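You operate a simulated robot arm through the tools that you are given. There is no shell and no other tool.

You run a simulated robot arm. Do the job below in one go: nothing can be reset, and whatever is moved stays where it is left.

Task
Glue the green ring on the round pot over the rubber plug; let it set under the grey sand bag.
Fine: three dots on the rim by the loaded purple stub brush, back on its saucer; plug in before the ring; the bag stays on; wait till the line turns amber.

Only the result counts: the job must be done as asked and must still hold three seconds after the hand-in. Knocking over, shifting, dropping, spilling or breaking anything else fails it.

Robot
A 7-joint arm with a three-finger gripper, fixed in place. Base frame: the origin is at the foot of the arm, x ahead of it, y to its left, z up. Lengths are in cm, angles in rad, forces in N, time in s.
With the tool pointing down near the work surface it reaches from about 14 to 88 cm from the base axis. Its first joint turns from -2.897 to 2.897 rad. Payload 2.94 kg.
The TCP is the grasp point between the finger pads, 3 cm short of the fingertips. In the tool frame z runs along the fingers and y along their closing line. The gripper opens to 13.2 cm. The gripper's body begins 10.7 cm behind the TCP.
Orientation is that of the tool frame in the base frame, as a unit quaternion [x, y, z, w]. With the fingers straight down and closing along the base's y, the tool's x points along the base's -x, its y along +y and its z along -z.

Tools
- The arm moves only by the tool servo_tool. Its argument "deltas" is a list of rows, each an object (a shift or turn left out is 0, a gripper value left out holds the last) with "slide": the shift along the base's x, y, z in units of 30 mm (1.0 is 30 mm), a list of three; "rotation": the turn, a rotation vector about the base's x, y, z in units of 5 degrees (1.0 is 5 degrees), a list of three; "fingers": the closure, from 0 (fully open) to 1 (shut). In form: [{"slide": [dx, dy, dz], "rotation": [rx, ry, rz], "fingers": fingers}, ...]. A call has 1 to 20 rows; each row shifts and turns the commanded pose from where the row before left it. A call with a number of a shift or a turn outside -1 to 1 is refused whole. Rows are played at 5 a second. More than 5 cm and 0.15 rad between two rows, or a gripper value outside its range, and nothing of the call is played. A pose out of reach is approached as far as the arm can. The call stops where the force on the tool passes 40 N (or 10 N more than at its start, if that is more) or the arm is blocked; 0.2 s more then pass. Each finger halts on what it meets, pressing with about 34 N; the grip force reading is that of the motor and also rises with nothing between the fingers. The clock runs only during rows and for 0.2 s after the last one: add rows that do not move to give the fingers time. It gives the time, the measured TCP pose, the force on the tool (base axes), the opening and the grip force at its end, in the units of the frame above (readings bear some noise), with the torque about the TCP (base axes, N m) and any sound that the robot's microphone picked up.
- Cameras (640 x 400 px; columns grow to the right, rows downward): "scene" is fixed at [21.26, -50.49, 170.09]; the picture's right is [0.92, -0.40, 0.00], its down [-0.24, -0.56, -0.79] and it looks along [0.31, 0.73, -0.61] (base axes); focal length 374 px, centre (320, 200). "wrist" rides on the gripper at [7.2, 0.3, -14.4] in the tool frame; the picture's right is [-0.04, 1.00, 0.00], its down [-0.88, -0.04, -0.48] and it looks along [-0.48, -0.02, 0.88] (tool axes); focal length 256 px, centre (320, 200). There is no depth. A picture from a camera that has moved, and an enlarged one, comes with that camera's place and axes in the base frame and with its lens. The place of the scene camera against the robot may be out by one fixed shift of up to 1.8 cm in any direction.
- grab_frame(camera): a new picture of that camera. It takes no simulated time.
- raise_lower(by): slides the trunk up (or, below 0, down) by that many cm; the arm rides with it, the base frame stays. It gives what a move gives, with no picture.
- inspect(camera, box): a new picture of the part [left, top, right, bottom] of that camera's present view, enlarged. It takes no simulated time.
- hand_in(): hands the job in; it is judged then, once.

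Places have to be worked out from the pictures, the camera data and where the tool is seen. Open the gripper and draw the arm clear of the work before you hand the job in, unless the task says otherwise.

The tools are called after "Emit:" by a JSON object that holds its "api" and its "payload". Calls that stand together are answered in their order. servo_tool: Moves the arm, as the interface text tells. Its arguments: {"type":"object","properties":{"deltas":{"type":"array"}},"required":["deltas"]} The other tools are called the same way: raise_lower (by) slides the trunk up or down; grab_frame (camera) takes a picture; inspect (camera, box) takes an enlarged picture of a part of a camera's view; hand_in () hands the job in.

At the start:

```text
time_s: 0.0
eef_pos: [40.22, -6.09, 143.83]
ee_rot: [0.0, 1.0, 0.001, 0.0]
ft_force: [0.4, -0.5, -0.5]
moment: [0.01, 0.02, 0.0]
gripper_width: 13.19
grasp_force: 0.0
trunk travel left (down, up): [-35.0, 19.0]
```

scene: 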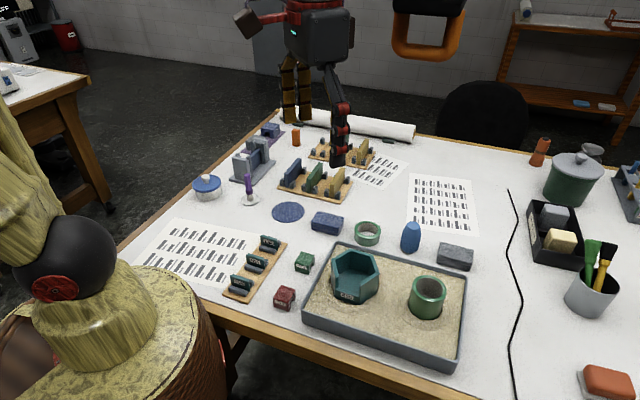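
wrist: 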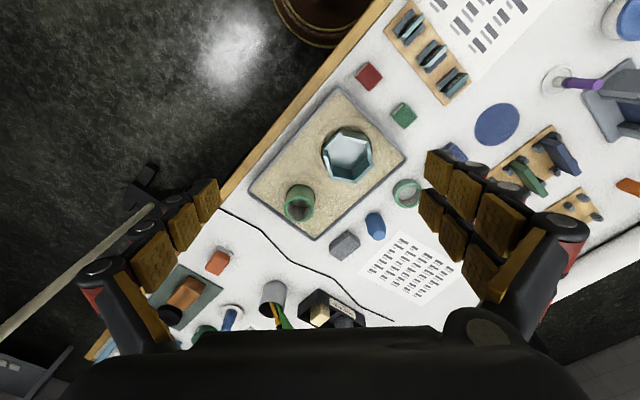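

I start by enlarging the parts of the scene to identify the objects: the round pot, ring, plug, bag, brush, saucer and the indicator line.

Emit:
{"api": "inspect", "payload": {"camera": "scene", "box": [300, 200, 480, 370]}}

Emit:
{"api": "inspect", "payload": {"camera": "scene", "box": [180, 110, 380, 240]}}

Emit:
{"api": "inspect", "payload": {"camera": "scene", "box": [210, 220, 350, 320]}}

Emit:
{"api": "inspect", "payload": {"camera": "scene", "box": [480, 120, 640, 400]}}

Emit:
{"api": "inspect", "payload": {"camera": "wrist", "box": [240, 60, 460, 260]}}

```text
2.35 times, centred on (390, 285) of scene
camera zoom: at [21.26, -50.49, 170.09], right [0.92, -0.4, 0.0], down [-0.24, -0.56, -0.79], along [0.31, 0.73, -0.61], focal length 880 px, centre (155, 0)
```

zoom: 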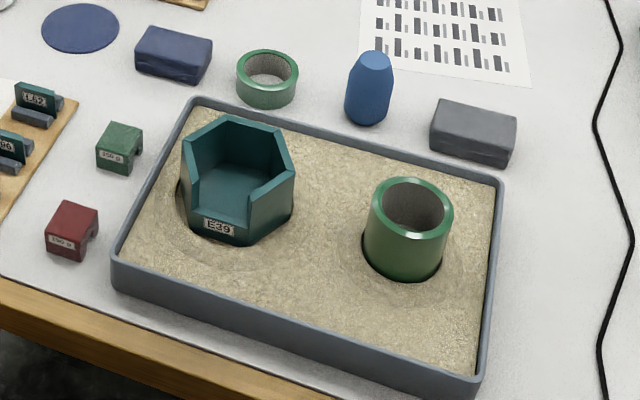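

```text
3.08 times, centred on (280, 175) of scene
camera zoom: at [21.26, -50.49, 170.09], right [0.92, -0.4, 0.0], down [-0.24, -0.56, -0.79], along [0.31, 0.73, -0.61], focal length 1150 px, centre (443, 277)
```

zoom: 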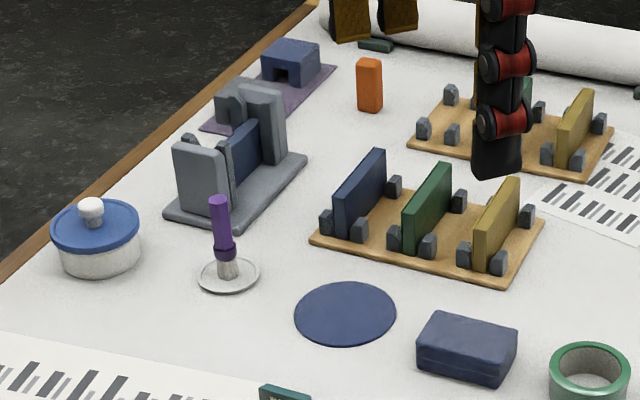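

```text
4.00 times, centred on (280, 270) of scene
camera zoom: at [21.26, -50.49, 170.09], right [0.92, -0.4, 0.0], down [-0.24, -0.56, -0.79], along [0.31, 0.73, -0.61], focal length 1495 px, centre (480, -80)
```

zoom: 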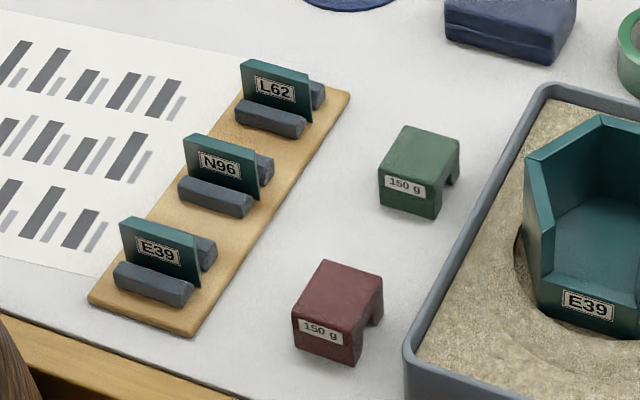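

```text
1.43 times, centred on (560, 260) of scene
camera zoom: at [21.26, -50.49, 170.09], right [0.92, -0.4, 0.0], down [-0.24, -0.56, -0.79], along [0.31, 0.73, -0.61], focal length 534 px, centre (-23, 114)
```

zoom: 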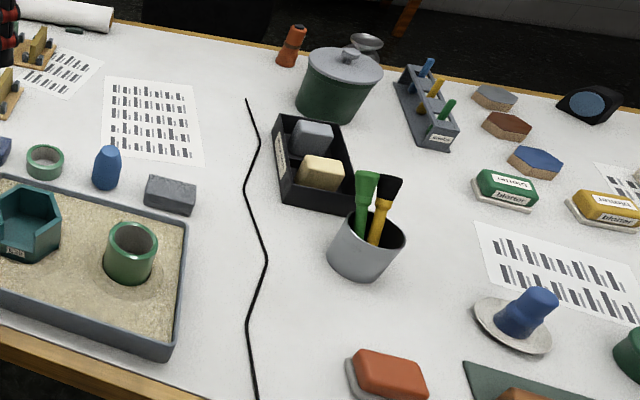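

```text
2.00 times, centred on (350, 160) of wrist
camera zoom: at [32.98, -5.66, 158.21], right [0.04, 1.0, 0.0], down [0.88, -0.04, 0.48], along [0.48, -0.02, -0.88], focal length 512 px, centre (260, 280)
```

zoom: 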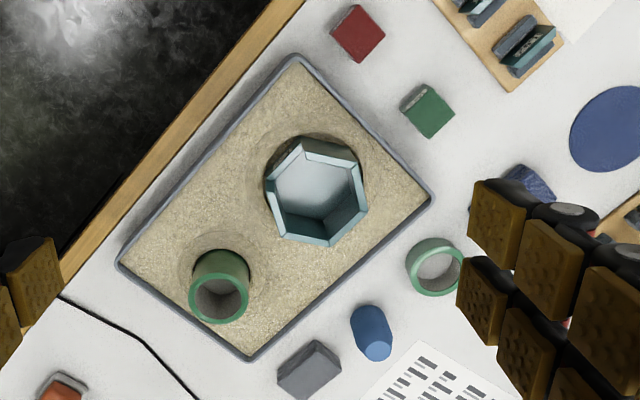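

The pot rim comes out near (63, -12, 106.5) and the table near z = 97. The brush on its saucer is near (38.5, 45.5), the ring near (64, 15), the blue plug near (72, 6) and the grey bag near (80, -2). I move high towards the brush to look closely.

Emit:
{"api": "servo_tool", "payload": {"deltas": [{"slide": [-0.05, 0.9, -0.3]}, {"slide": [-0.05, 0.9, -0.3]}, {"slide": [-0.05, 0.9, -0.3]}, {"slide": [-0.05, 0.9, -0.3]}, {"slide": [-0.05, 0.9, -0.3]}, {"slide": [-0.05, 0.9, -0.3]}, {"slide": [-0.05, 0.9, -0.3]}, {"slide": [-0.05, 0.9, -0.3]}, {"slide": [-0.05, 0.9, -0.3]}, {"slide": [-0.05, 0.9, -0.3]}, {"slide": [-0.05, 0.9, -0.3]}, {"slide": [-0.05, 0.9, -0.3]}, {"slide": [-0.05, 0.9, -0.3]}, {"slide": [-0.05, 0.9, -0.3]}, {"slide": [-0.05, 0.9, -0.3]}, {"slide": [-0.05, 0.9, -0.3]}, {"slide": [0, 0.9, -0.3]}, {"slide": [0, 0.9, -0.3]}, {"slide": [0, 0.9, -0.3]}, {"slide": [0, 0, 0]}]}}

Emit:
{"api": "grab_frame", "payload": {"camera": "wrist"}}

Emit:
{"api": "grab_frame", "payload": {"camera": "scene"}}

```text
time_s: 4.2
eef_pos: [37.7, 45.25, 126.71]
ee_rot: [0.0, 1.0, 0.0, 0.0]
ft_force: [-0.6, -0.5, 0.7]
moment: [0.0, 0.0, -0.01]
gripper_width: 13.19
grasp_force: 0.1
trunk travel left (down, up): [-35.0, 19.0]
```

```text
taken
camera wrist: at [30.6, 45.66, 141.14], right [0.04, 1.0, 0.0], down [0.88, -0.04, 0.48], along [0.48, -0.02, -0.88], focal length 256 px, centre (320, 200)
```

wrist: 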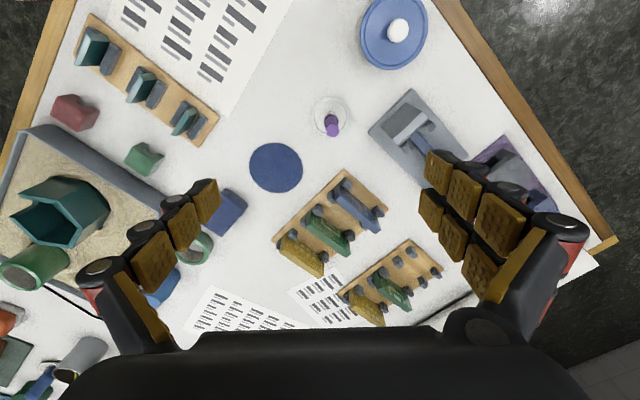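

```text
taken
```

scene: 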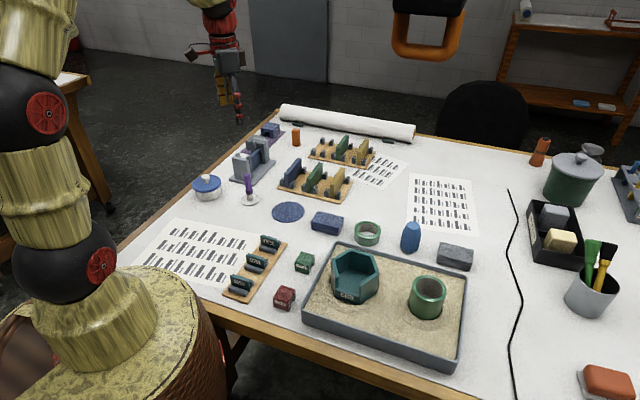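

The brush on its saucer is in view near (330,117). I enlarge it from both cameras.

Emit:
{"api": "inspect", "payload": {"camera": "wrist", "box": [290, 80, 380, 150]}}

Emit:
{"api": "inspect", "payload": {"camera": "scene", "box": [220, 160, 280, 215]}}

```text
5.71 times, centred on (335, 115) of wrist
camera zoom: at [30.6, 45.66, 141.14], right [0.04, 1.0, 0.0], down [0.88, -0.04, 0.48], along [0.48, -0.02, -0.88], focal length 1463 px, centre (234, 686)
```

zoom: 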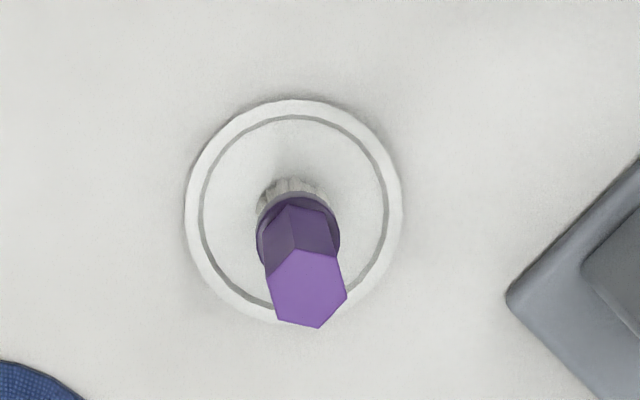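

```text
7.27 times, centred on (250, 188) of scene
camera zoom: at [21.26, -50.49, 170.09], right [0.92, -0.4, 0.0], down [-0.24, -0.56, -0.79], along [0.31, 0.73, -0.61], focal length 2718 px, centre (829, 291)
```

zoom: 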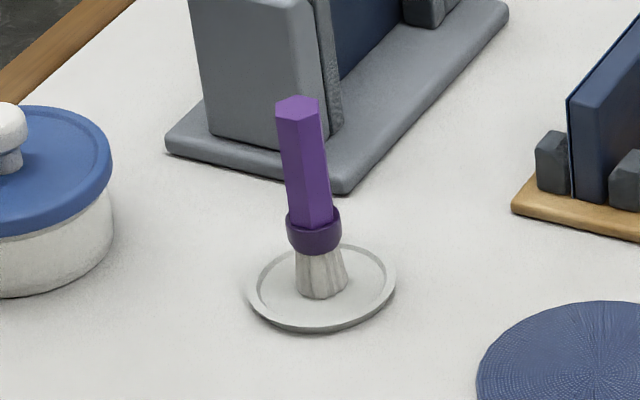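

The brush stands upright at about (38.8, 47.0), with the saucer bottom near z 97.5 and the handle top near z 107. Before touching anything I survey the pot, ring, plug and bag from close up.

Emit:
{"api": "servo_tool", "payload": {"deltas": [{"slide": [0.3, -0.95, 0]}, {"slide": [0.3, -0.95, 0]}, {"slide": [0.3, -0.95, 0]}, {"slide": [0.3, -0.95, 0]}, {"slide": [0.3, -0.95, 0]}, {"slide": [0.3, -0.95, 0]}, {"slide": [0.3, -0.95, 0]}, {"slide": [0.3, -0.95, 0]}, {"slide": [0.3, -0.95, 0]}, {"slide": [0.3, -0.95, 0]}, {"slide": [0.3, -0.95, 0]}, {"slide": [0.3, -0.95, 0]}, {"slide": [0.3, -0.95, 0]}, {"slide": [0.3, -0.95, 0]}, {"slide": [0.3, -0.95, -0.3]}, {"slide": [0.3, -0.95, -0.3]}, {"slide": [0.3, -0.95, -0.3]}, {"slide": [0.3, -0.95, -0.3]}, {"slide": [0.3, -0.95, -0.3]}, {"slide": [0.3, -0.95, -0.3]}]}}

Emit:
{"api": "grab_frame", "payload": {"camera": "wrist"}}

```text
time_s: 8.6
eef_pos: [52.4, -19.41, 121.08]
ee_rot: [0.034, 0.999, 0.002, -0.001]
ft_force: [-1.2, -13.1, 4.9]
moment: [1.4, -0.27, -0.09]
gripper_width: 13.07
grasp_force: 0.1
trunk travel left (down, up): [-35.0, 19.0]
stopped in row 20: the arm was blocked; the commanded pose is now the measured one
```

```text
taken
camera wrist: at [45.27, -18.66, 135.43], right [0.11, 0.99, 0.0], down [0.88, -0.1, 0.47], along [0.47, -0.05, -0.88], focal length 256 px, centre (320, 200)
```

wrist: 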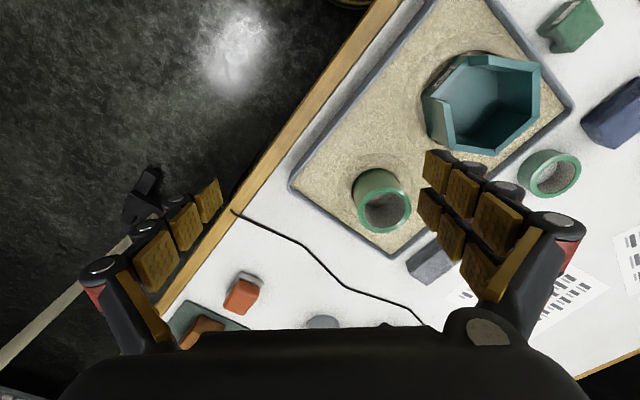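

The arm was reported blocked and the TCP ended off-track at (52.4, -19.4) with a side force of 13 N. I look at the scene to see what it met.

Emit:
{"api": "grab_frame", "payload": {"camera": "scene"}}

Emit:
{"api": "servo_tool", "payload": {"deltas": [{"slide": [0, 0, 0]}]}}

```text
taken
```

scene: 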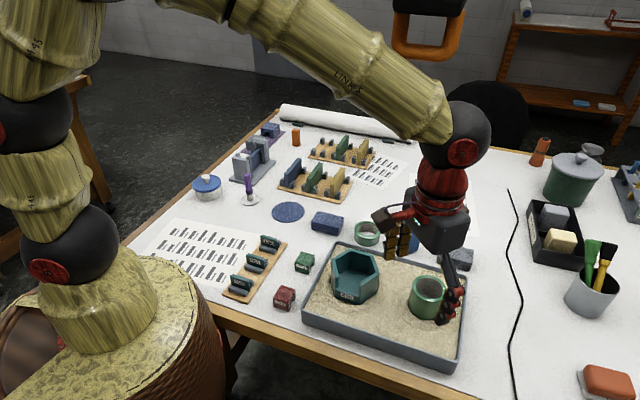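

```text
time_s: 9.0
eef_pos: [54.76, -14.96, 120.52]
ee_rot: [0.003, 1.0, 0.003, -0.008]
ft_force: [3.0, 4.5, -2.9]
moment: [-0.6, 0.34, 0.0]
gripper_width: 13.17
grasp_force: 0.1
trunk travel left (down, up): [-35.0, 19.0]
```

Nothing seems to be touching; it looks like a swing of the arm at the stop. I let it settle and read again.

Emit:
{"api": "servo_tool", "payload": {"deltas": [{"slide": [0, 0, 0]}, {"slide": [0, 0, 0]}, {"slide": [0, 0, 0]}]}}

Emit:
{"api": "grab_frame", "payload": {"camera": "wrist"}}

Emit:
{"api": "grab_frame", "payload": {"camera": "scene"}}

```text
time_s: 9.8
eef_pos: [54.29, -15.54, 120.71]
ee_rot: [0.004, 1.0, 0.005, -0.003]
ft_force: [0.8, -0.4, -0.3]
moment: [-0.02, 0.02, 0.01]
gripper_width: 13.18
grasp_force: 0.1
trunk travel left (down, up): [-35.0, 19.0]
```

```text
taken
camera wrist: at [47.18, -15.29, 135.2], right [0.05, 1.0, 0.01], down [0.88, -0.05, 0.47], along [0.47, -0.02, -0.88], focal length 256 px, centre (320, 200)
```

wrist: 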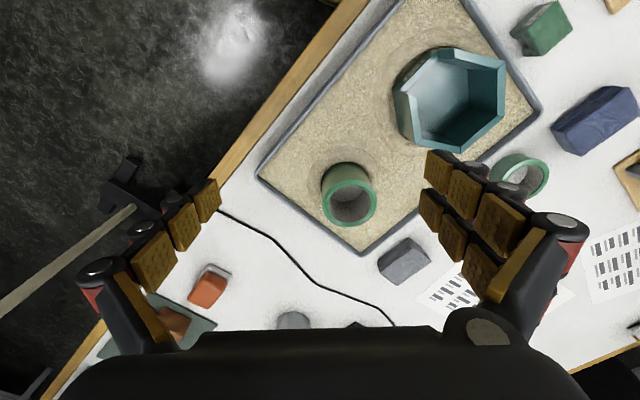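

```text
taken
```

scene: 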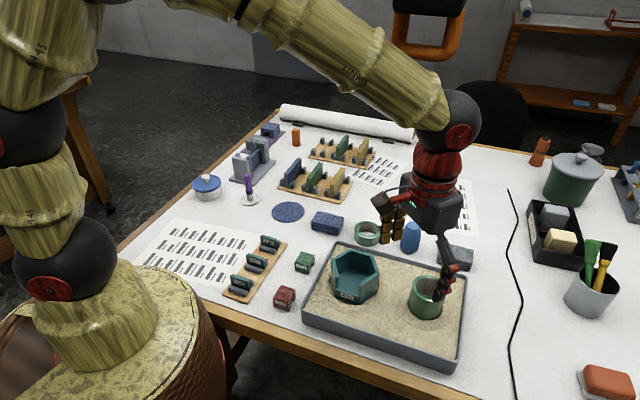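

The arm has settled; nothing was touched, and I will move more slowly from here. Now I enlarge the pot, ring, plug and bag.

Emit:
{"api": "inspect", "payload": {"camera": "wrist", "box": [300, 140, 400, 240]}}

Emit:
{"api": "inspect", "payload": {"camera": "scene", "box": [340, 210, 420, 260]}}

Emit:
{"api": "inspect", "payload": {"camera": "wrist", "box": [370, 220, 450, 300]}}

Emit:
{"api": "inspect", "payload": {"camera": "wrist", "box": [480, 130, 580, 210]}}

```text
4.00 times, centred on (350, 190) of wrist
camera zoom: at [47.18, -15.29, 135.2], right [0.05, 1.0, 0.01], down [0.88, -0.05, 0.47], along [0.47, -0.02, -0.88], focal length 1024 px, centre (200, 240)
```

zoom: 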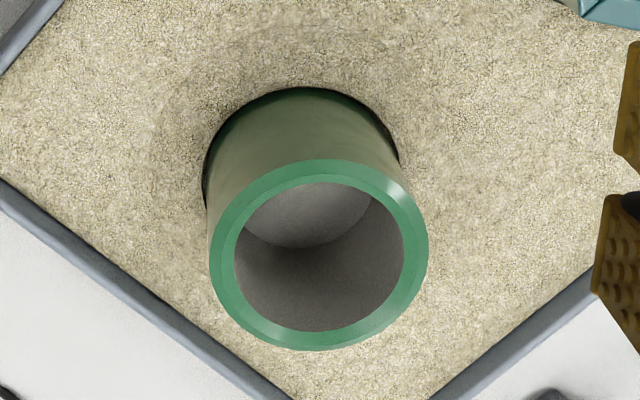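

```text
8.00 times, centred on (380, 235) of scene
camera zoom: at [21.26, -50.49, 170.09], right [0.92, -0.4, 0.0], down [-0.24, -0.56, -0.79], along [0.31, 0.73, -0.61], focal length 2990 px, centre (-160, -80)
```

zoom: 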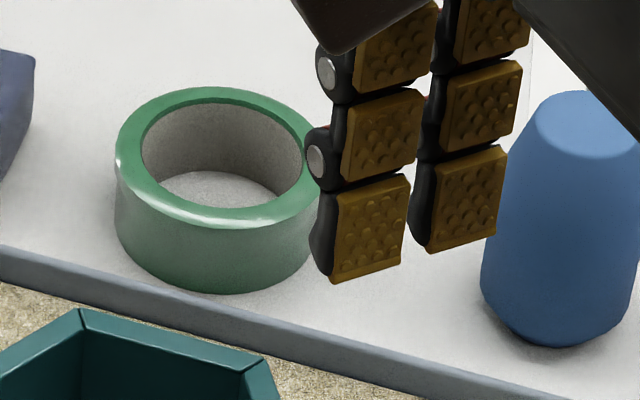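

```text
5.00 times, centred on (410, 260) of wrist
camera zoom: at [47.18, -15.29, 135.2], right [0.05, 1.0, 0.01], down [0.88, -0.05, 0.47], along [0.47, -0.02, -0.88], focal length 1280 px, centre (-130, -100)
```

zoom: 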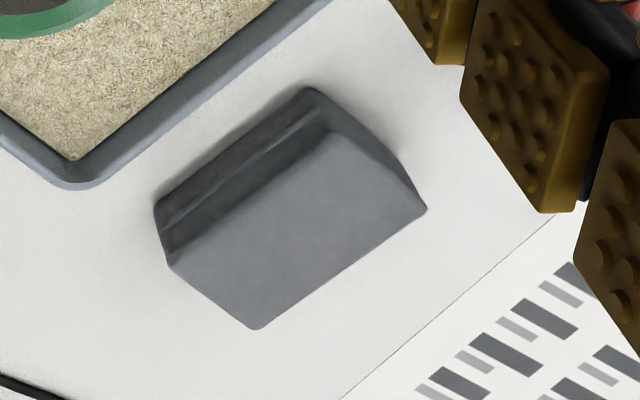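

```text
5.00 times, centred on (530, 170) of wrist
camera zoom: at [47.18, -15.29, 135.2], right [0.05, 1.0, 0.01], down [0.88, -0.05, 0.47], along [0.47, -0.02, -0.88], focal length 1280 px, centre (-730, 350)
```

zoom: 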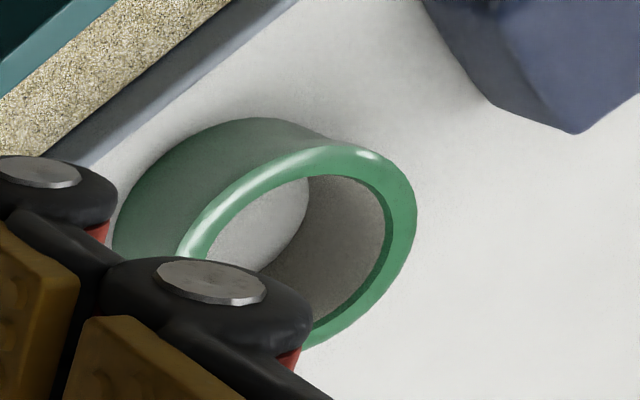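

The pot rim centre is at about (63.3, -12.0), with an outer diameter of about 7.1 cm, an inner one of about 5.5 cm and the floor near z 100.7. The plug is about 5.3 cm wide and 7 cm tall, and the ring about 7 cm wide. I hover straight above the pot to refine this.

Emit:
{"api": "servo_tool", "payload": {"deltas": [{"slide": [0.25, 0.1, -0.15], "rotation": [-0.115, -0.069, 0.092]}, {"slide": [0.4, 0.17, -0.3]}, {"slide": [0.5, 0.2, -0.4]}, {"slide": [0.5, 0.2, -0.4]}, {"slide": [0.5, 0.2, -0.4]}, {"slide": [0.4, 0.15, -0.3]}, {"slide": [0.3, 0.1, -0.2]}, {"slide": [0.15, 0.05, -0.1]}, {"slide": [0, 0, 0]}, {"slide": [0, 0, 0]}, {"slide": [0, 0, 0]}]}}

Emit:
{"api": "grab_frame", "payload": {"camera": "wrist"}}

Emit:
{"api": "inspect", "payload": {"camera": "wrist", "box": [260, 100, 380, 220]}}

Emit:
{"api": "inspect", "payload": {"camera": "scene", "box": [340, 200, 480, 290]}}

```text
time_s: 12.2
eef_pos: [61.75, -12.55, 114.35]
ee_rot: [0.0, 1.0, 0.002, 0.003]
ft_force: [0.9, 0.7, 0.2]
moment: [0.02, 0.0, 0.01]
gripper_width: 13.19
grasp_force: 0.1
trunk travel left (down, up): [-35.0, 19.0]
```

```text
taken
camera wrist: at [54.49, -12.29, 128.76], right [0.04, 1.0, 0.01], down [0.88, -0.04, 0.48], along [0.48, -0.02, -0.88], focal length 256 px, centre (320, 200)
```

wrist: 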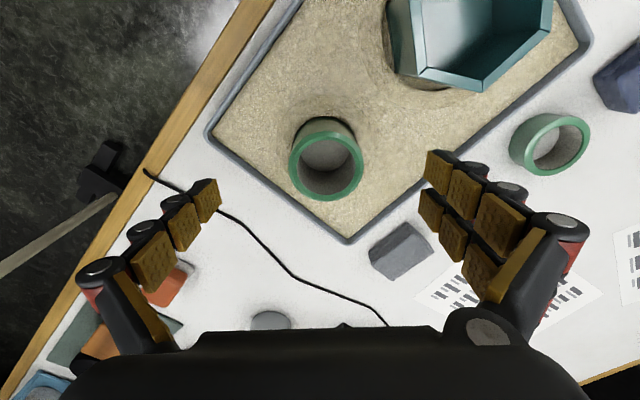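

```text
3.33 times, centred on (320, 160) of wrist
camera zoom: at [54.49, -12.29, 128.76], right [0.04, 1.0, 0.01], down [0.88, -0.04, 0.48], along [0.48, -0.02, -0.88], focal length 853 px, centre (320, 333)
```

zoom: 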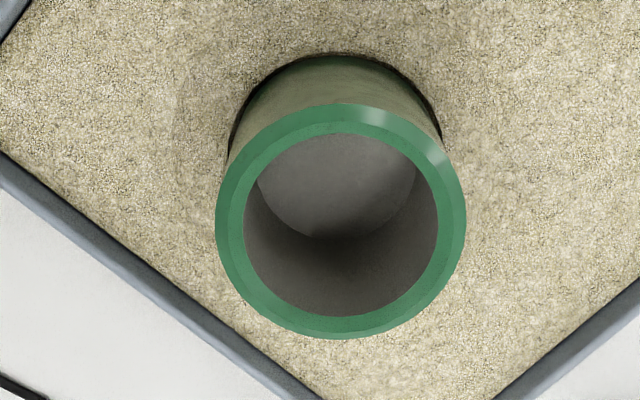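

```text
4.44 times, centred on (410, 245) of scene
camera zoom: at [21.26, -50.49, 170.09], right [0.92, -0.4, 0.0], down [-0.24, -0.56, -0.79], along [0.31, 0.73, -0.61], focal length 1661 px, centre (-80, 0)
```

zoom: 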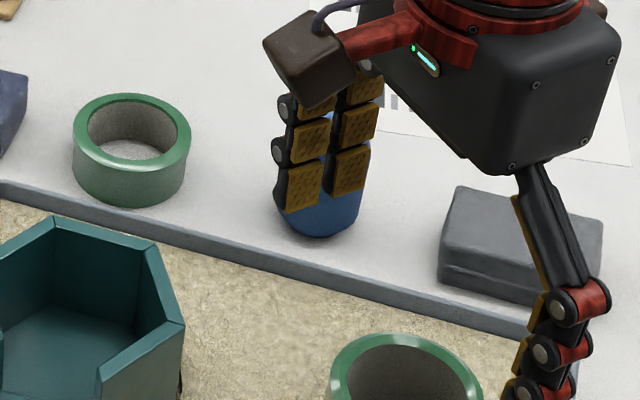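

The pot centre is (63.3, -12.0) with the rim at z about 106.6, outer diameter 7.0 and inner 5.45. Next I hover over the plug and bag area to measure those.

Emit:
{"api": "servo_tool", "payload": {"deltas": [{"slide": [0.1, 0.2, 0], "rotation": [-0.046, 0.069, 0]}, {"slide": [0.25, 0.45, 0]}, {"slide": [0.4, 0.7, 0]}, {"slide": [0.4, 0.75, 0]}, {"slide": [0.4, 0.75, 0]}, {"slide": [0.4, 0.75, 0]}, {"slide": [0.4, 0.75, 0]}, {"slide": [0.4, 0.7, 0]}, {"slide": [0.25, 0.45, 0]}, {"slide": [0.15, 0.2, 0]}, {"slide": [0, 0, 0]}, {"slide": [0, 0, 0]}, {"slide": [0, 0, 0]}]}}

Emit:
{"api": "grab_frame", "payload": {"camera": "wrist"}}

Emit:
{"api": "inspect", "payload": {"camera": "wrist", "box": [240, 80, 400, 220]}}

Emit:
{"api": "inspect", "payload": {"camera": "scene", "box": [340, 200, 480, 290]}}

```text
time_s: 13.4
eef_pos: [66.44, -5.22, 116.37]
ee_rot: [-0.016, 0.999, -0.032, -0.003]
ft_force: [-0.7, -3.3, -0.4]
moment: [0.35, -0.13, 0.02]
gripper_width: 13.18
grasp_force: 0.0
trunk travel left (down, up): [-35.0, 19.0]
stopped in row 6: the arm was blocked; the commanded pose is now the measured one
```

```text
taken
camera wrist: at [59.34, -4.17, 130.71], right [0.01, 1.0, -0.06], down [0.88, 0.02, 0.47], along [0.47, -0.06, -0.88], focal length 256 px, centre (320, 200)
```

wrist: 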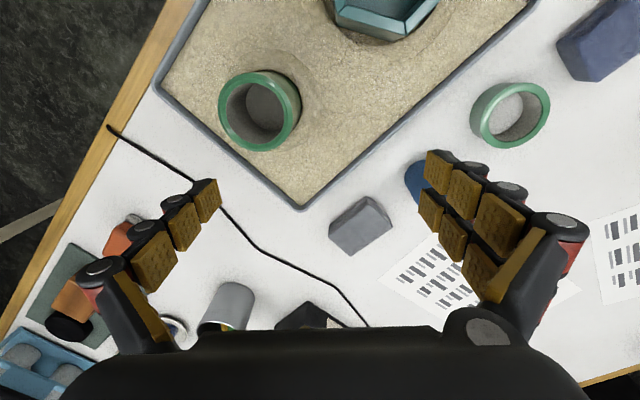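

```text
2.86 times, centred on (320, 150) of wrist
camera zoom: at [59.34, -4.17, 130.71], right [0.01, 1.0, -0.06], down [0.88, 0.02, 0.47], along [0.47, -0.06, -0.88], focal length 731 px, centre (320, 343)
```

zoom: 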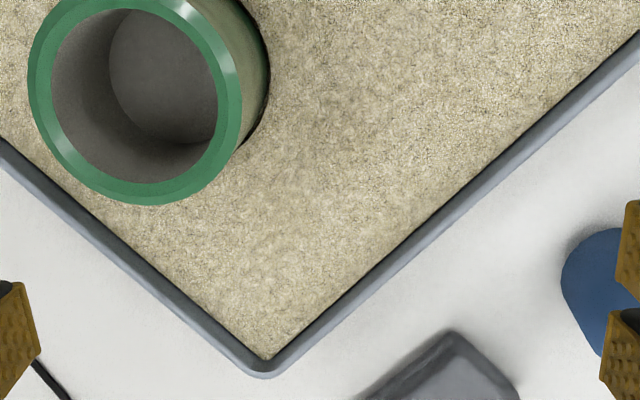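

```text
4.44 times, centred on (410, 245) of scene
camera zoom: at [21.26, -50.49, 170.09], right [0.92, -0.4, 0.0], down [-0.24, -0.56, -0.79], along [0.31, 0.73, -0.61], focal length 1661 px, centre (-80, 0)
```

zoom: 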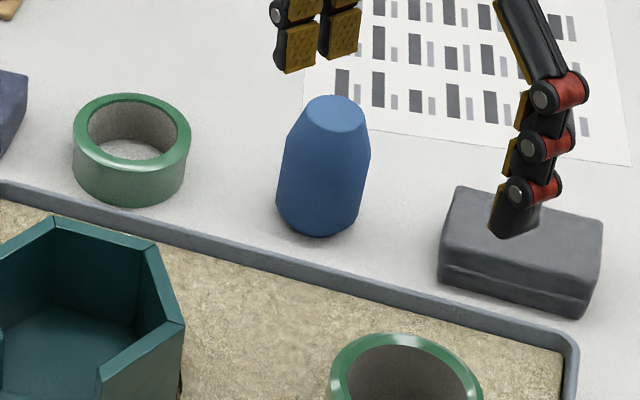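

Again the arm reports blocked, with the tool tilted about 4° and nothing visibly touched. I look at the whole scene and let it settle to understand it.

Emit:
{"api": "servo_tool", "payload": {"deltas": [{"slide": [0, 0, 0]}, {"slide": [0, 0, 0]}, {"slide": [0, 0, 0]}, {"slide": [0, 0, 0]}]}}

Emit:
{"api": "grab_frame", "payload": {"camera": "scene"}}

```text
time_s: 13.8
eef_pos: [73.53, 11.03, 117.77]
ee_rot: [-0.005, 0.994, -0.112, 0.0]
ft_force: [-4.1, -6.4, -0.2]
moment: [0.59, -0.47, 0.11]
gripper_width: 13.18
grasp_force: 0.0
trunk travel left (down, up): [-35.0, 19.0]
stopped in row 1: the arm was blocked; the commanded pose is now the measured one
```

```text
taken
```

scene: 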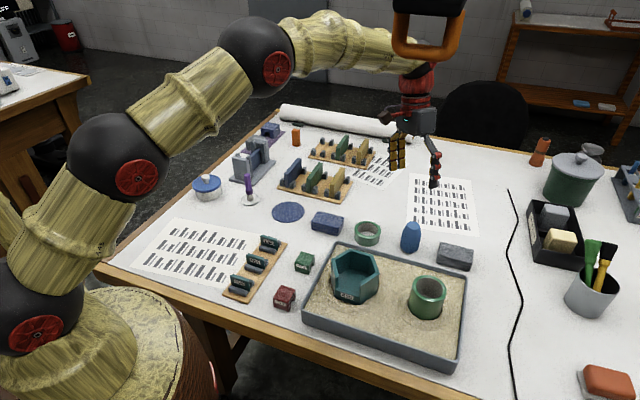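

The arm was still swinging after the stop and is now at (73.5, 11.0, 117.8), tilted 13°, so it may be changing its elbow posture. I hold still once more and read it.

Emit:
{"api": "servo_tool", "payload": {"deltas": [{"slide": [0, 0, 0]}]}}

Emit:
{"api": "grab_frame", "payload": {"camera": "scene"}}

```text
time_s: 14.1
eef_pos: [77.63, 16.38, 108.87]
ee_rot: [-0.014, 0.991, -0.13, -0.043]
ft_force: [4.1, -8.6, 3.9]
moment: [1.11, 0.33, -0.17]
gripper_width: 13.15
grasp_force: 0.0
trunk travel left (down, up): [-35.0, 19.0]
stopped in row 1: the arm was blocked; the commanded pose is now the measured one
```

```text
taken
```

scene: 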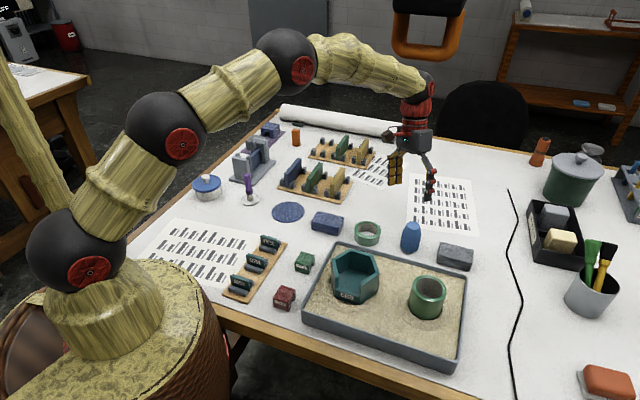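

The tool has dropped to z 108.9 and is still moving, so I command it upward at once to stay clear of the table.

Emit:
{"api": "servo_tool", "payload": {"deltas": [{"slide": [0, 0, 0.5]}, {"slide": [0, 0, 0.5]}, {"slide": [0, 0, 0.5]}, {"slide": [0, 0, 0]}]}}

Emit:
{"api": "grab_frame", "payload": {"camera": "scene"}}

```text
time_s: 15.1
eef_pos: [76.14, 16.02, 114.15]
ee_rot: [-0.026, 0.991, -0.126, -0.039]
ft_force: [-0.2, 0.3, -0.4]
moment: [-0.06, 0.02, 0.06]
gripper_width: 13.19
grasp_force: 0.0
trunk travel left (down, up): [-35.0, 19.0]
```

```text
taken
```

scene: 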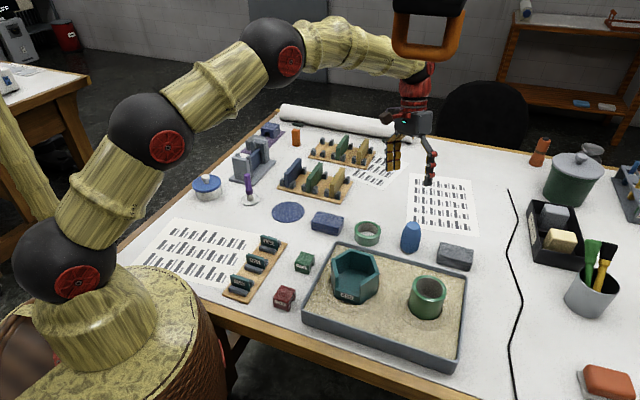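

The arm is stable at (76.1, 16.0, 114.2) and no object has moved. I straighten the tool slowly while rising.

Emit:
{"api": "servo_tool", "payload": {"deltas": [{"slide": [0, 0, 0.2], "rotation": [0.29, -0.0894, -0.0596]}, {"slide": [0, 0, 0.2], "rotation": [0.29, -0.0894, -0.0596]}, {"slide": [0, 0, 0.2], "rotation": [0.29, -0.0894, -0.0596]}, {"slide": [0, 0, 0.2], "rotation": [0.29, -0.0894, -0.0596]}, {"slide": [0, 0, 0.2], "rotation": [0.29, -0.0894, -0.0596]}, {"slide": [0, 0, 0.2], "rotation": [0.29, -0.0894, -0.0596]}, {"slide": [0, 0, 0.2], "rotation": [0.29, -0.0894, -0.0596]}, {"slide": [0, 0, 0.2], "rotation": [0.29, -0.0894, -0.0596]}, {"slide": [0, 0, 0], "rotation": [0.29, -0.0894, -0.0596]}, {"slide": [0, 0, 0], "rotation": [0.29, -0.0894, -0.0596]}, {"slide": [0, 0, 0]}, {"slide": [0, 0, 0]}]}}

Emit:
{"api": "grab_frame", "payload": {"camera": "scene"}}

Emit:
{"api": "grab_frame", "payload": {"camera": "wrist"}}

```text
time_s: 17.7
eef_pos: [76.21, 15.87, 119.0]
ee_rot: [0.001, 1.0, 0.001, 0.0]
ft_force: [-0.3, -0.4, -0.5]
moment: [0.0, 0.02, -0.01]
gripper_width: 13.2
grasp_force: 0.1
trunk travel left (down, up): [-35.0, 19.0]
```

```text
taken
```

scene: 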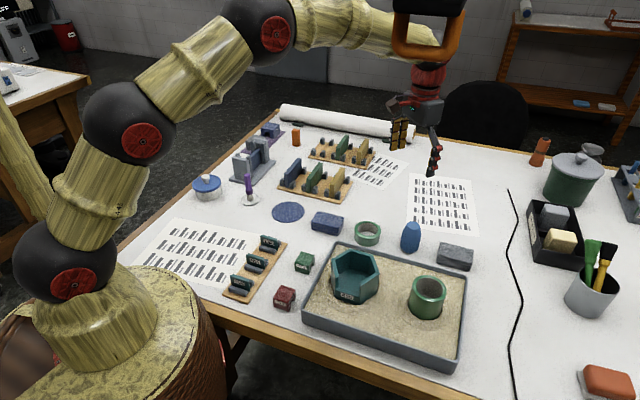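

```text
taken
camera wrist: at [69.0, 16.28, 133.39], right [0.05, 1.0, 0.0], down [0.88, -0.04, 0.47], along [0.47, -0.02, -0.88], focal length 256 px, centre (320, 200)
```

wrist: 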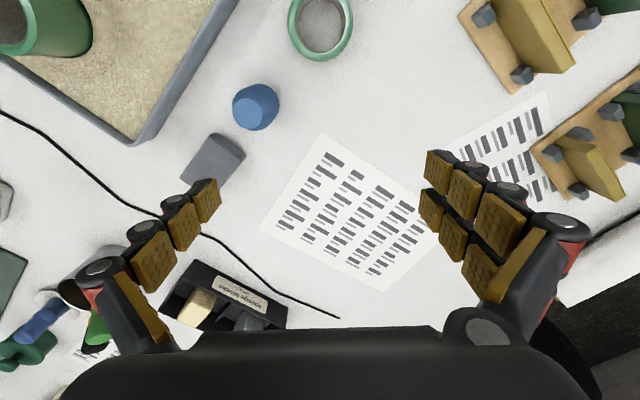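

The pattern suggests the forearm scraped something overhead: both stops happened near y = -5 and the arm then slipped past. The orange and black thing hanging at the top of the picture is the likely cause, so I look closer at it.

Emit:
{"api": "inspect", "payload": {"camera": "scene", "box": [340, 0, 500, 110]}}

Emit:
{"api": "inspect", "payload": {"camera": "scene", "box": [0, 0, 320, 200]}}

```text
3.64 times, centred on (420, 55) of scene
camera zoom: at [21.26, -50.49, 170.09], right [0.92, -0.4, 0.0], down [-0.24, -0.56, -0.79], along [0.31, 0.73, -0.61], focal length 1359 px, centre (-44, 727)
```

zoom: 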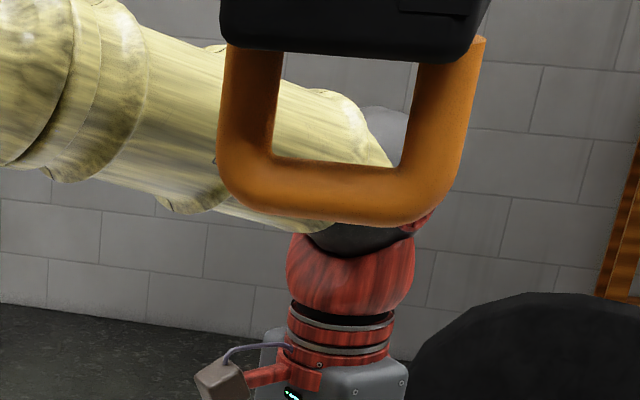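

```text
2.00 times, centred on (160, 100) of scene
camera zoom: at [21.26, -50.49, 170.09], right [0.92, -0.4, 0.0], down [-0.24, -0.56, -0.79], along [0.31, 0.73, -0.61], focal length 748 px, centre (640, 400)
```

zoom: 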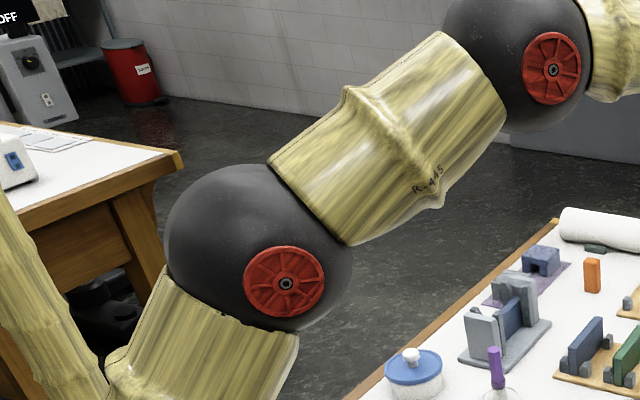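

The orange handle of a fixed overhead device hangs over the tray (bottom around z 150), and the forearm rubbed against it. I will swing to the left side, away from it, rise there and then lower the trunk so that the forearm passes underneath.

Emit:
{"api": "servo_tool", "payload": {"deltas": [{"slide": [-0.2, 0.15, 0.05]}, {"slide": [-0.4, 0.35, 0.1]}, {"slide": [-0.6, 0.5, 0.1]}, {"slide": [-0.65, 0.55, 0.1]}, {"slide": [-0.65, 0.55, 0.1]}, {"slide": [-0.65, 0.55, 0.1]}, {"slide": [-0.65, 0.55, 0.1]}, {"slide": [-0.65, 0.55, 0.1]}, {"slide": [-0.65, 0.55, 0.1]}, {"slide": [-0.65, 0.55, 0.1]}, {"slide": [-0.65, 0.55, 0.1]}, {"slide": [-0.65, 0.55, 0.1]}, {"slide": [-0.65, 0.55, 0.1]}, {"slide": [-0.65, 0.55, 0.1]}, {"slide": [-0.65, 0.55, 0.1]}, {"slide": [-0.6, 0.4, 0.1]}, {"slide": [-0.4, 0.3, 0.1]}, {"slide": [-0.2, 0.15, 0.05]}, {"slide": [0, 0, 0]}, {"slide": [0, 0, 0]}]}}

Emit:
{"api": "grab_frame", "payload": {"camera": "scene"}}

```text
time_s: 21.9
eef_pos: [45.58, 41.34, 124.12]
ee_rot: [0.0, 1.0, 0.001, 0.0]
ft_force: [-0.7, -0.8, 0.3]
moment: [0.0, -0.02, -0.01]
gripper_width: 13.23
grasp_force: 0.0
trunk travel left (down, up): [-35.0, 19.0]
```

```text
taken
```

scene: 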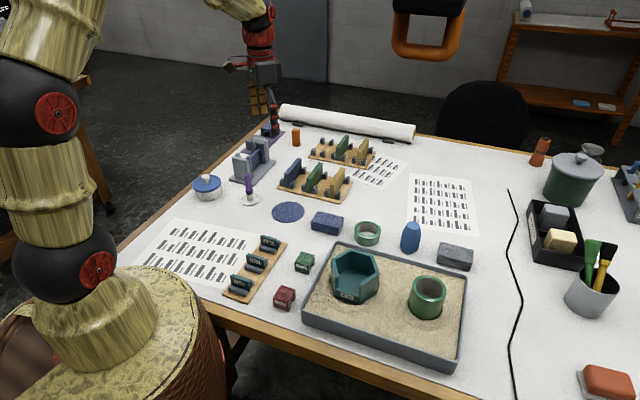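

That went smoothly with no deviation. Now I raise the tool by about 21 cm here, then lower the trunk by 20 cm.

Emit:
{"api": "servo_tool", "payload": {"deltas": [{"slide": [0, 0, 0.3]}, {"slide": [0, 0, 0.6]}, {"slide": [0, 0, 0.7]}, {"slide": [0, 0, 0.7]}, {"slide": [0, 0, 0.7]}, {"slide": [0, 0, 0.7]}, {"slide": [0, 0, 0.7]}, {"slide": [0, 0, 0.7]}, {"slide": [0, 0, 0.7]}, {"slide": [0, 0, 0.6]}, {"slide": [0, 0, 0.4]}, {"slide": [0, 0, 0.2]}, {"slide": [0, 0, 0]}, {"slide": [0, 0, 0]}]}}

Emit:
{"api": "raise_lower", "payload": {"by": -20}}

Emit:
{"api": "grab_frame", "payload": {"camera": "scene"}}

Emit:
{"api": "grab_frame", "payload": {"camera": "wrist"}}

```text
time_s: 24.9
eef_pos: [45.59, 41.27, 145.19]
ee_rot: [0.001, 1.0, 0.001, 0.001]
ft_force: [-0.2, -1.3, -0.6]
moment: [0.04, -0.01, -0.02]
gripper_width: 13.22
grasp_force: 0.0
trunk travel left (down, up): [-35.0, 19.0]
```

```text
time_s: 27.1
eef_pos: [45.52, 41.18, 125.13]
ee_rot: [0.0, 1.0, 0.001, 0.0]
ft_force: [-0.3, 0.6, -0.6]
moment: [0.01, -0.02, 0.03]
gripper_width: 13.22
grasp_force: 0.1
trunk travel left (down, up): [-15.0, 39.0]
```

```text
taken
```

scene: 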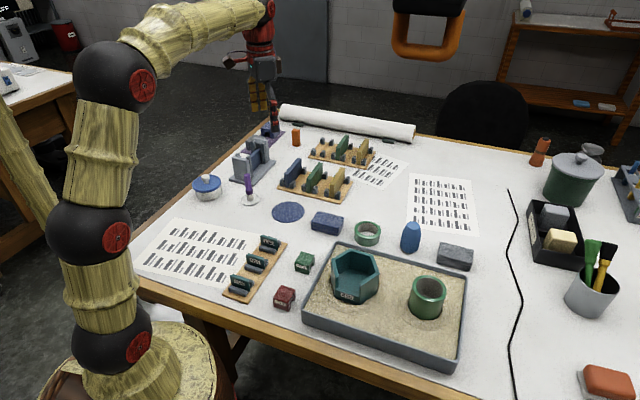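

```text
taken
camera wrist: at [38.39, 41.6, 139.54], right [0.05, 1.0, 0.0], down [0.88, -0.04, 0.48], along [0.47, -0.02, -0.88], focal length 256 px, centre (320, 200)
```

wrist: 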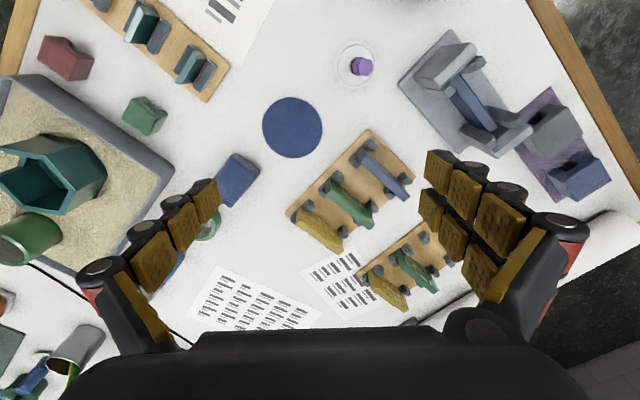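

The trunk is down 20 cm and the forearm now lies lower and flatter. I move slowly over the ring to measure it and test the clearance.

Emit:
{"api": "servo_tool", "payload": {"deltas": [{"slide": [0.2, -0.25, -0.05]}, {"slide": [0.4, -0.5, -0.15]}, {"slide": [0.55, -0.7, -0.2]}, {"slide": [0.55, -0.7, -0.2]}, {"slide": [0.55, -0.7, -0.2]}, {"slide": [0.55, -0.7, -0.2]}, {"slide": [0.55, -0.7, -0.2]}, {"slide": [0.55, -0.7, -0.2]}, {"slide": [0.55, -0.7, -0.2]}, {"slide": [0.55, -0.7, -0.2]}, {"slide": [0.55, -0.7, -0.2]}, {"slide": [0.55, -0.7, -0.2]}, {"slide": [0.4, -0.5, -0.15]}, {"slide": [0.2, -0.25, -0.05]}, {"slide": [0.1, -0.15, -0.03]}, {"slide": [0, 0, 0]}, {"slide": [0, 0, 0]}]}}

Emit:
{"api": "grab_frame", "payload": {"camera": "wrist"}}

Emit:
{"api": "grab_frame", "payload": {"camera": "scene"}}

```text
time_s: 30.6
eef_pos: [66.1, 15.21, 117.97]
ee_rot: [0.001, 1.0, 0.001, 0.0]
ft_force: [0.6, -0.7, 0.1]
moment: [0.02, -0.04, 0.04]
gripper_width: 13.2
grasp_force: 0.1
trunk travel left (down, up): [-15.0, 39.0]
```

```text
taken
camera wrist: at [58.81, 15.63, 132.22], right [0.05, 1.0, 0.0], down [0.88, -0.04, 0.47], along [0.47, -0.02, -0.88], focal length 256 px, centre (320, 200)
```

wrist: 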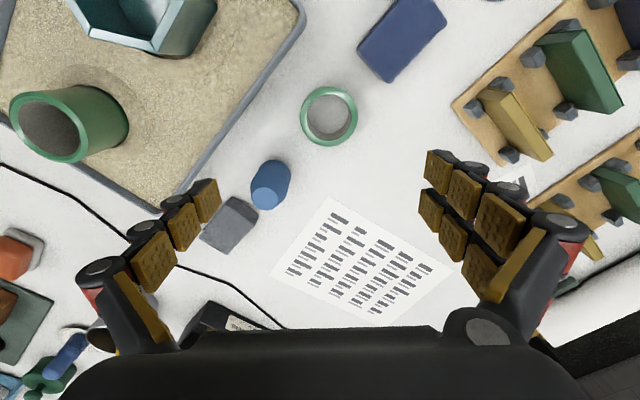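

```text
taken
```

scene: 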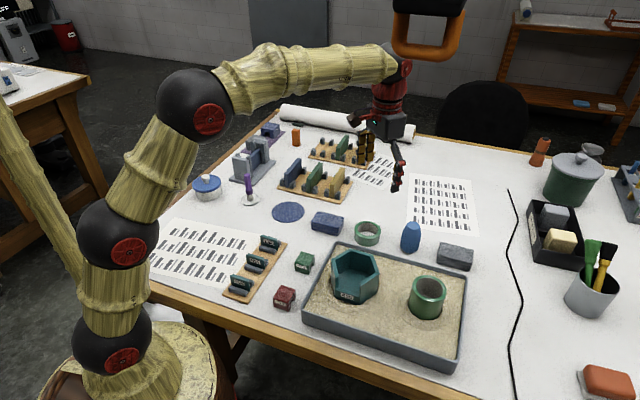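

Clear passage this time. I enlarge the ring, plug and bag from this view.

Emit:
{"api": "inspect", "payload": {"camera": "wrist", "box": [290, 75, 370, 155]}}

Emit:
{"api": "inspect", "payload": {"camera": "wrist", "box": [190, 145, 310, 265]}}

Emit:
{"api": "inspect", "payload": {"camera": "scene", "box": [340, 200, 480, 290]}}

```text
5.00 times, centred on (330, 115) of wrist
camera zoom: at [58.81, 15.63, 132.22], right [0.05, 1.0, 0.0], down [0.88, -0.04, 0.47], along [0.47, -0.02, -0.88], focal length 1280 px, centre (270, 625)
```

zoom: 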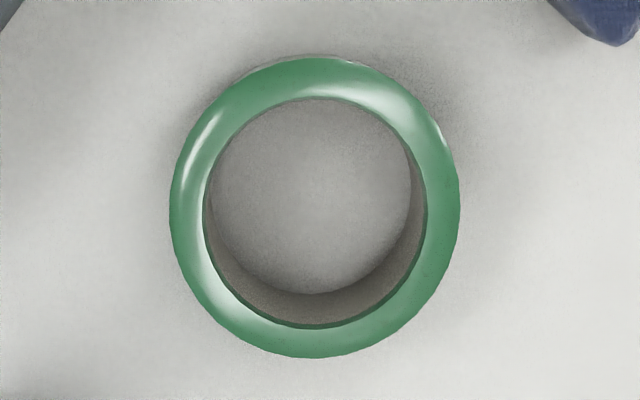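

```text
3.33 times, centred on (250, 205) of wrist
camera zoom: at [58.81, 15.63, 132.22], right [0.05, 1.0, 0.0], down [0.88, -0.04, 0.47], along [0.47, -0.02, -0.88], focal length 853 px, centre (553, 183)
```

zoom: 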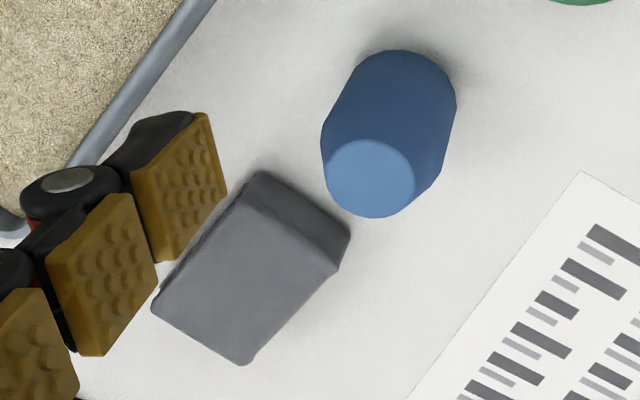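

```text
4.44 times, centred on (410, 245) of scene
camera zoom: at [21.26, -50.49, 170.09], right [0.92, -0.4, 0.0], down [-0.24, -0.56, -0.79], along [0.31, 0.73, -0.61], focal length 1661 px, centre (-80, 0)
```

zoom: 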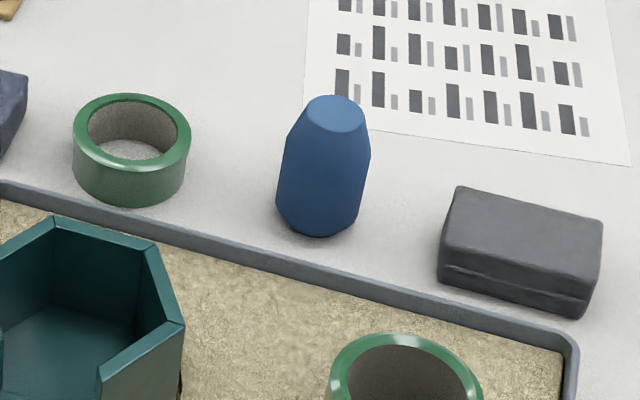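

The ring centre is near (64.7, 16.4), the plug near (73.2, 8.2) with its top at z 104.3, and the table at z 97. I zoom hard on the plug and bag for their shapes.

Emit:
{"api": "inspect", "payload": {"camera": "scene", "box": [390, 215, 432, 257]}}

Emit:
{"api": "inspect", "payload": {"camera": "scene", "box": [430, 235, 480, 275]}}

Emit:
{"api": "inspect", "payload": {"camera": "scene", "box": [350, 215, 392, 250]}}

Emit:
{"api": "inspect", "payload": {"camera": "scene", "box": [405, 265, 455, 325]}}

```text
9.52 times, centred on (411, 236) of scene
camera zoom: at [21.26, -50.49, 170.09], right [0.92, -0.4, 0.0], down [-0.24, -0.56, -0.79], along [0.31, 0.73, -0.61], focal length 3560 px, centre (-547, -143)
```

zoom: 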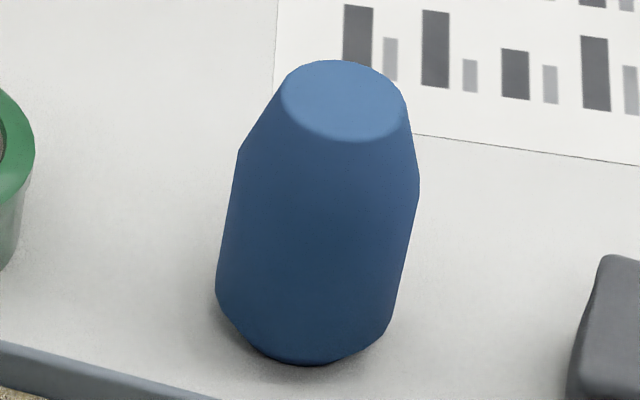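

```text
10.00 times, centred on (455, 255) of scene
camera zoom: at [21.26, -50.49, 170.09], right [0.92, -0.4, 0.0], down [-0.24, -0.56, -0.79], along [0.31, 0.73, -0.61], focal length 3738 px, centre (-1030, -350)
```

zoom: 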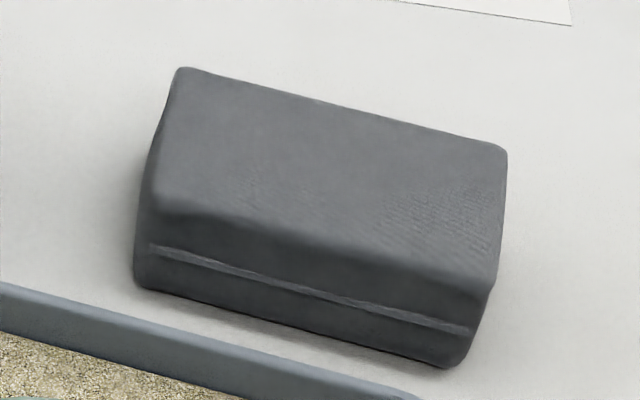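

```text
11.43 times, centred on (371, 232) of scene
camera zoom: at [21.26, -50.49, 170.09], right [0.92, -0.4, 0.0], down [-0.24, -0.56, -0.79], along [0.31, 0.73, -0.61], focal length 4272 px, centre (-263, -171)
```

zoom: 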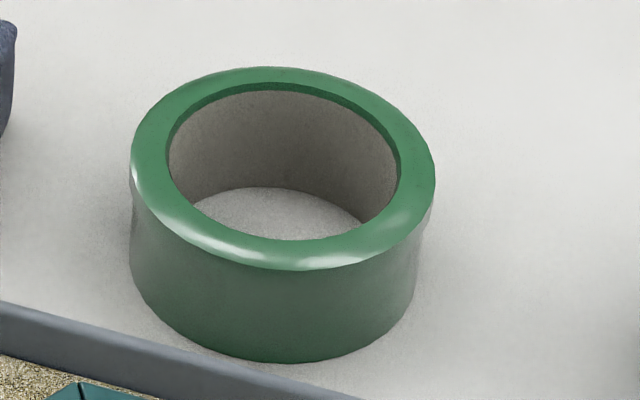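

```text
6.67 times, centred on (430, 295) of scene
camera zoom: at [21.26, -50.49, 170.09], right [0.92, -0.4, 0.0], down [-0.24, -0.56, -0.79], along [0.31, 0.73, -0.61], focal length 2492 px, centre (-413, -433)
```

zoom: 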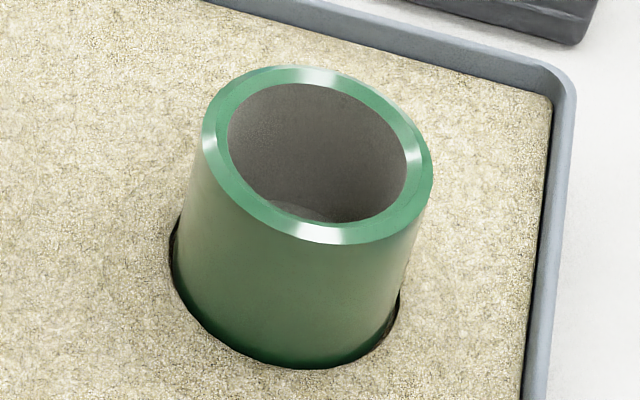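

The plug has a 3.5 cm flat top, a taper of about 2.5 cm, a 5.2 cm cylinder and a chamfered foot; its height still needs pinning down. I move directly above it, slowly.

Emit:
{"api": "servo_tool", "payload": {"deltas": [{"slide": [0.15, -0.15, -0.08]}, {"slide": [0.35, -0.35, -0.18]}, {"slide": [0.45, -0.45, -0.22]}, {"slide": [0.45, -0.45, -0.22]}, {"slide": [0.45, -0.45, -0.22]}, {"slide": [0.3, -0.3, -0.15]}, {"slide": [0.15, -0.15, -0.1]}, {"slide": [0, 0, 0]}, {"slide": [0, 0, 0]}]}}

Emit:
{"api": "grab_frame", "payload": {"camera": "wrist"}}

Emit:
{"api": "inspect", "payload": {"camera": "wrist", "box": [270, 100, 370, 200]}}

Emit:
{"api": "grab_frame", "payload": {"camera": "scene"}}

```text
time_s: 32.6
eef_pos: [73.08, 8.3, 114.27]
ee_rot: [0.001, 1.0, 0.001, 0.001]
ft_force: [-0.5, 0.0, 0.0]
moment: [-0.02, 0.01, 0.01]
gripper_width: 13.18
grasp_force: 0.1
trunk travel left (down, up): [-15.0, 39.0]
```

```text
taken
camera wrist: at [65.73, 8.69, 128.68], right [0.05, 1.0, 0.0], down [0.88, -0.04, 0.47], along [0.47, -0.02, -0.88], focal length 256 px, centre (320, 200)
```

wrist: 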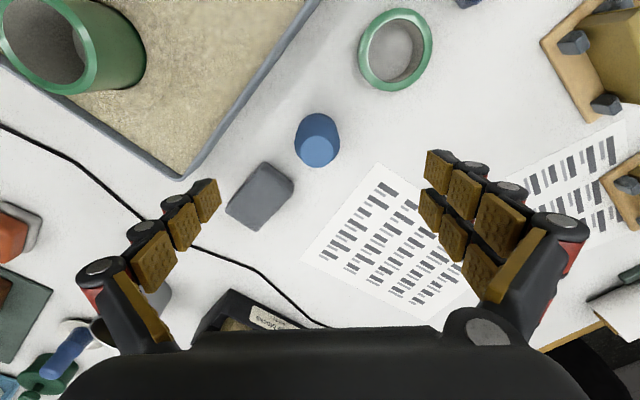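

```text
4.00 times, centred on (320, 150) of wrist
camera zoom: at [65.73, 8.69, 128.68], right [0.05, 1.0, 0.0], down [0.88, -0.04, 0.47], along [0.47, -0.02, -0.88], focal length 1024 px, centre (320, 400)
```

zoom: 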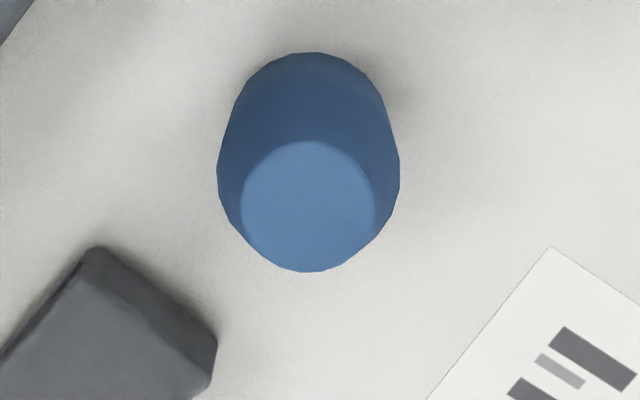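

```text
taken
```

scene: 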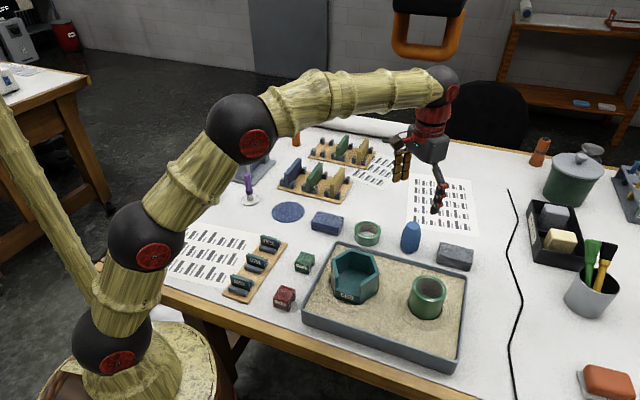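

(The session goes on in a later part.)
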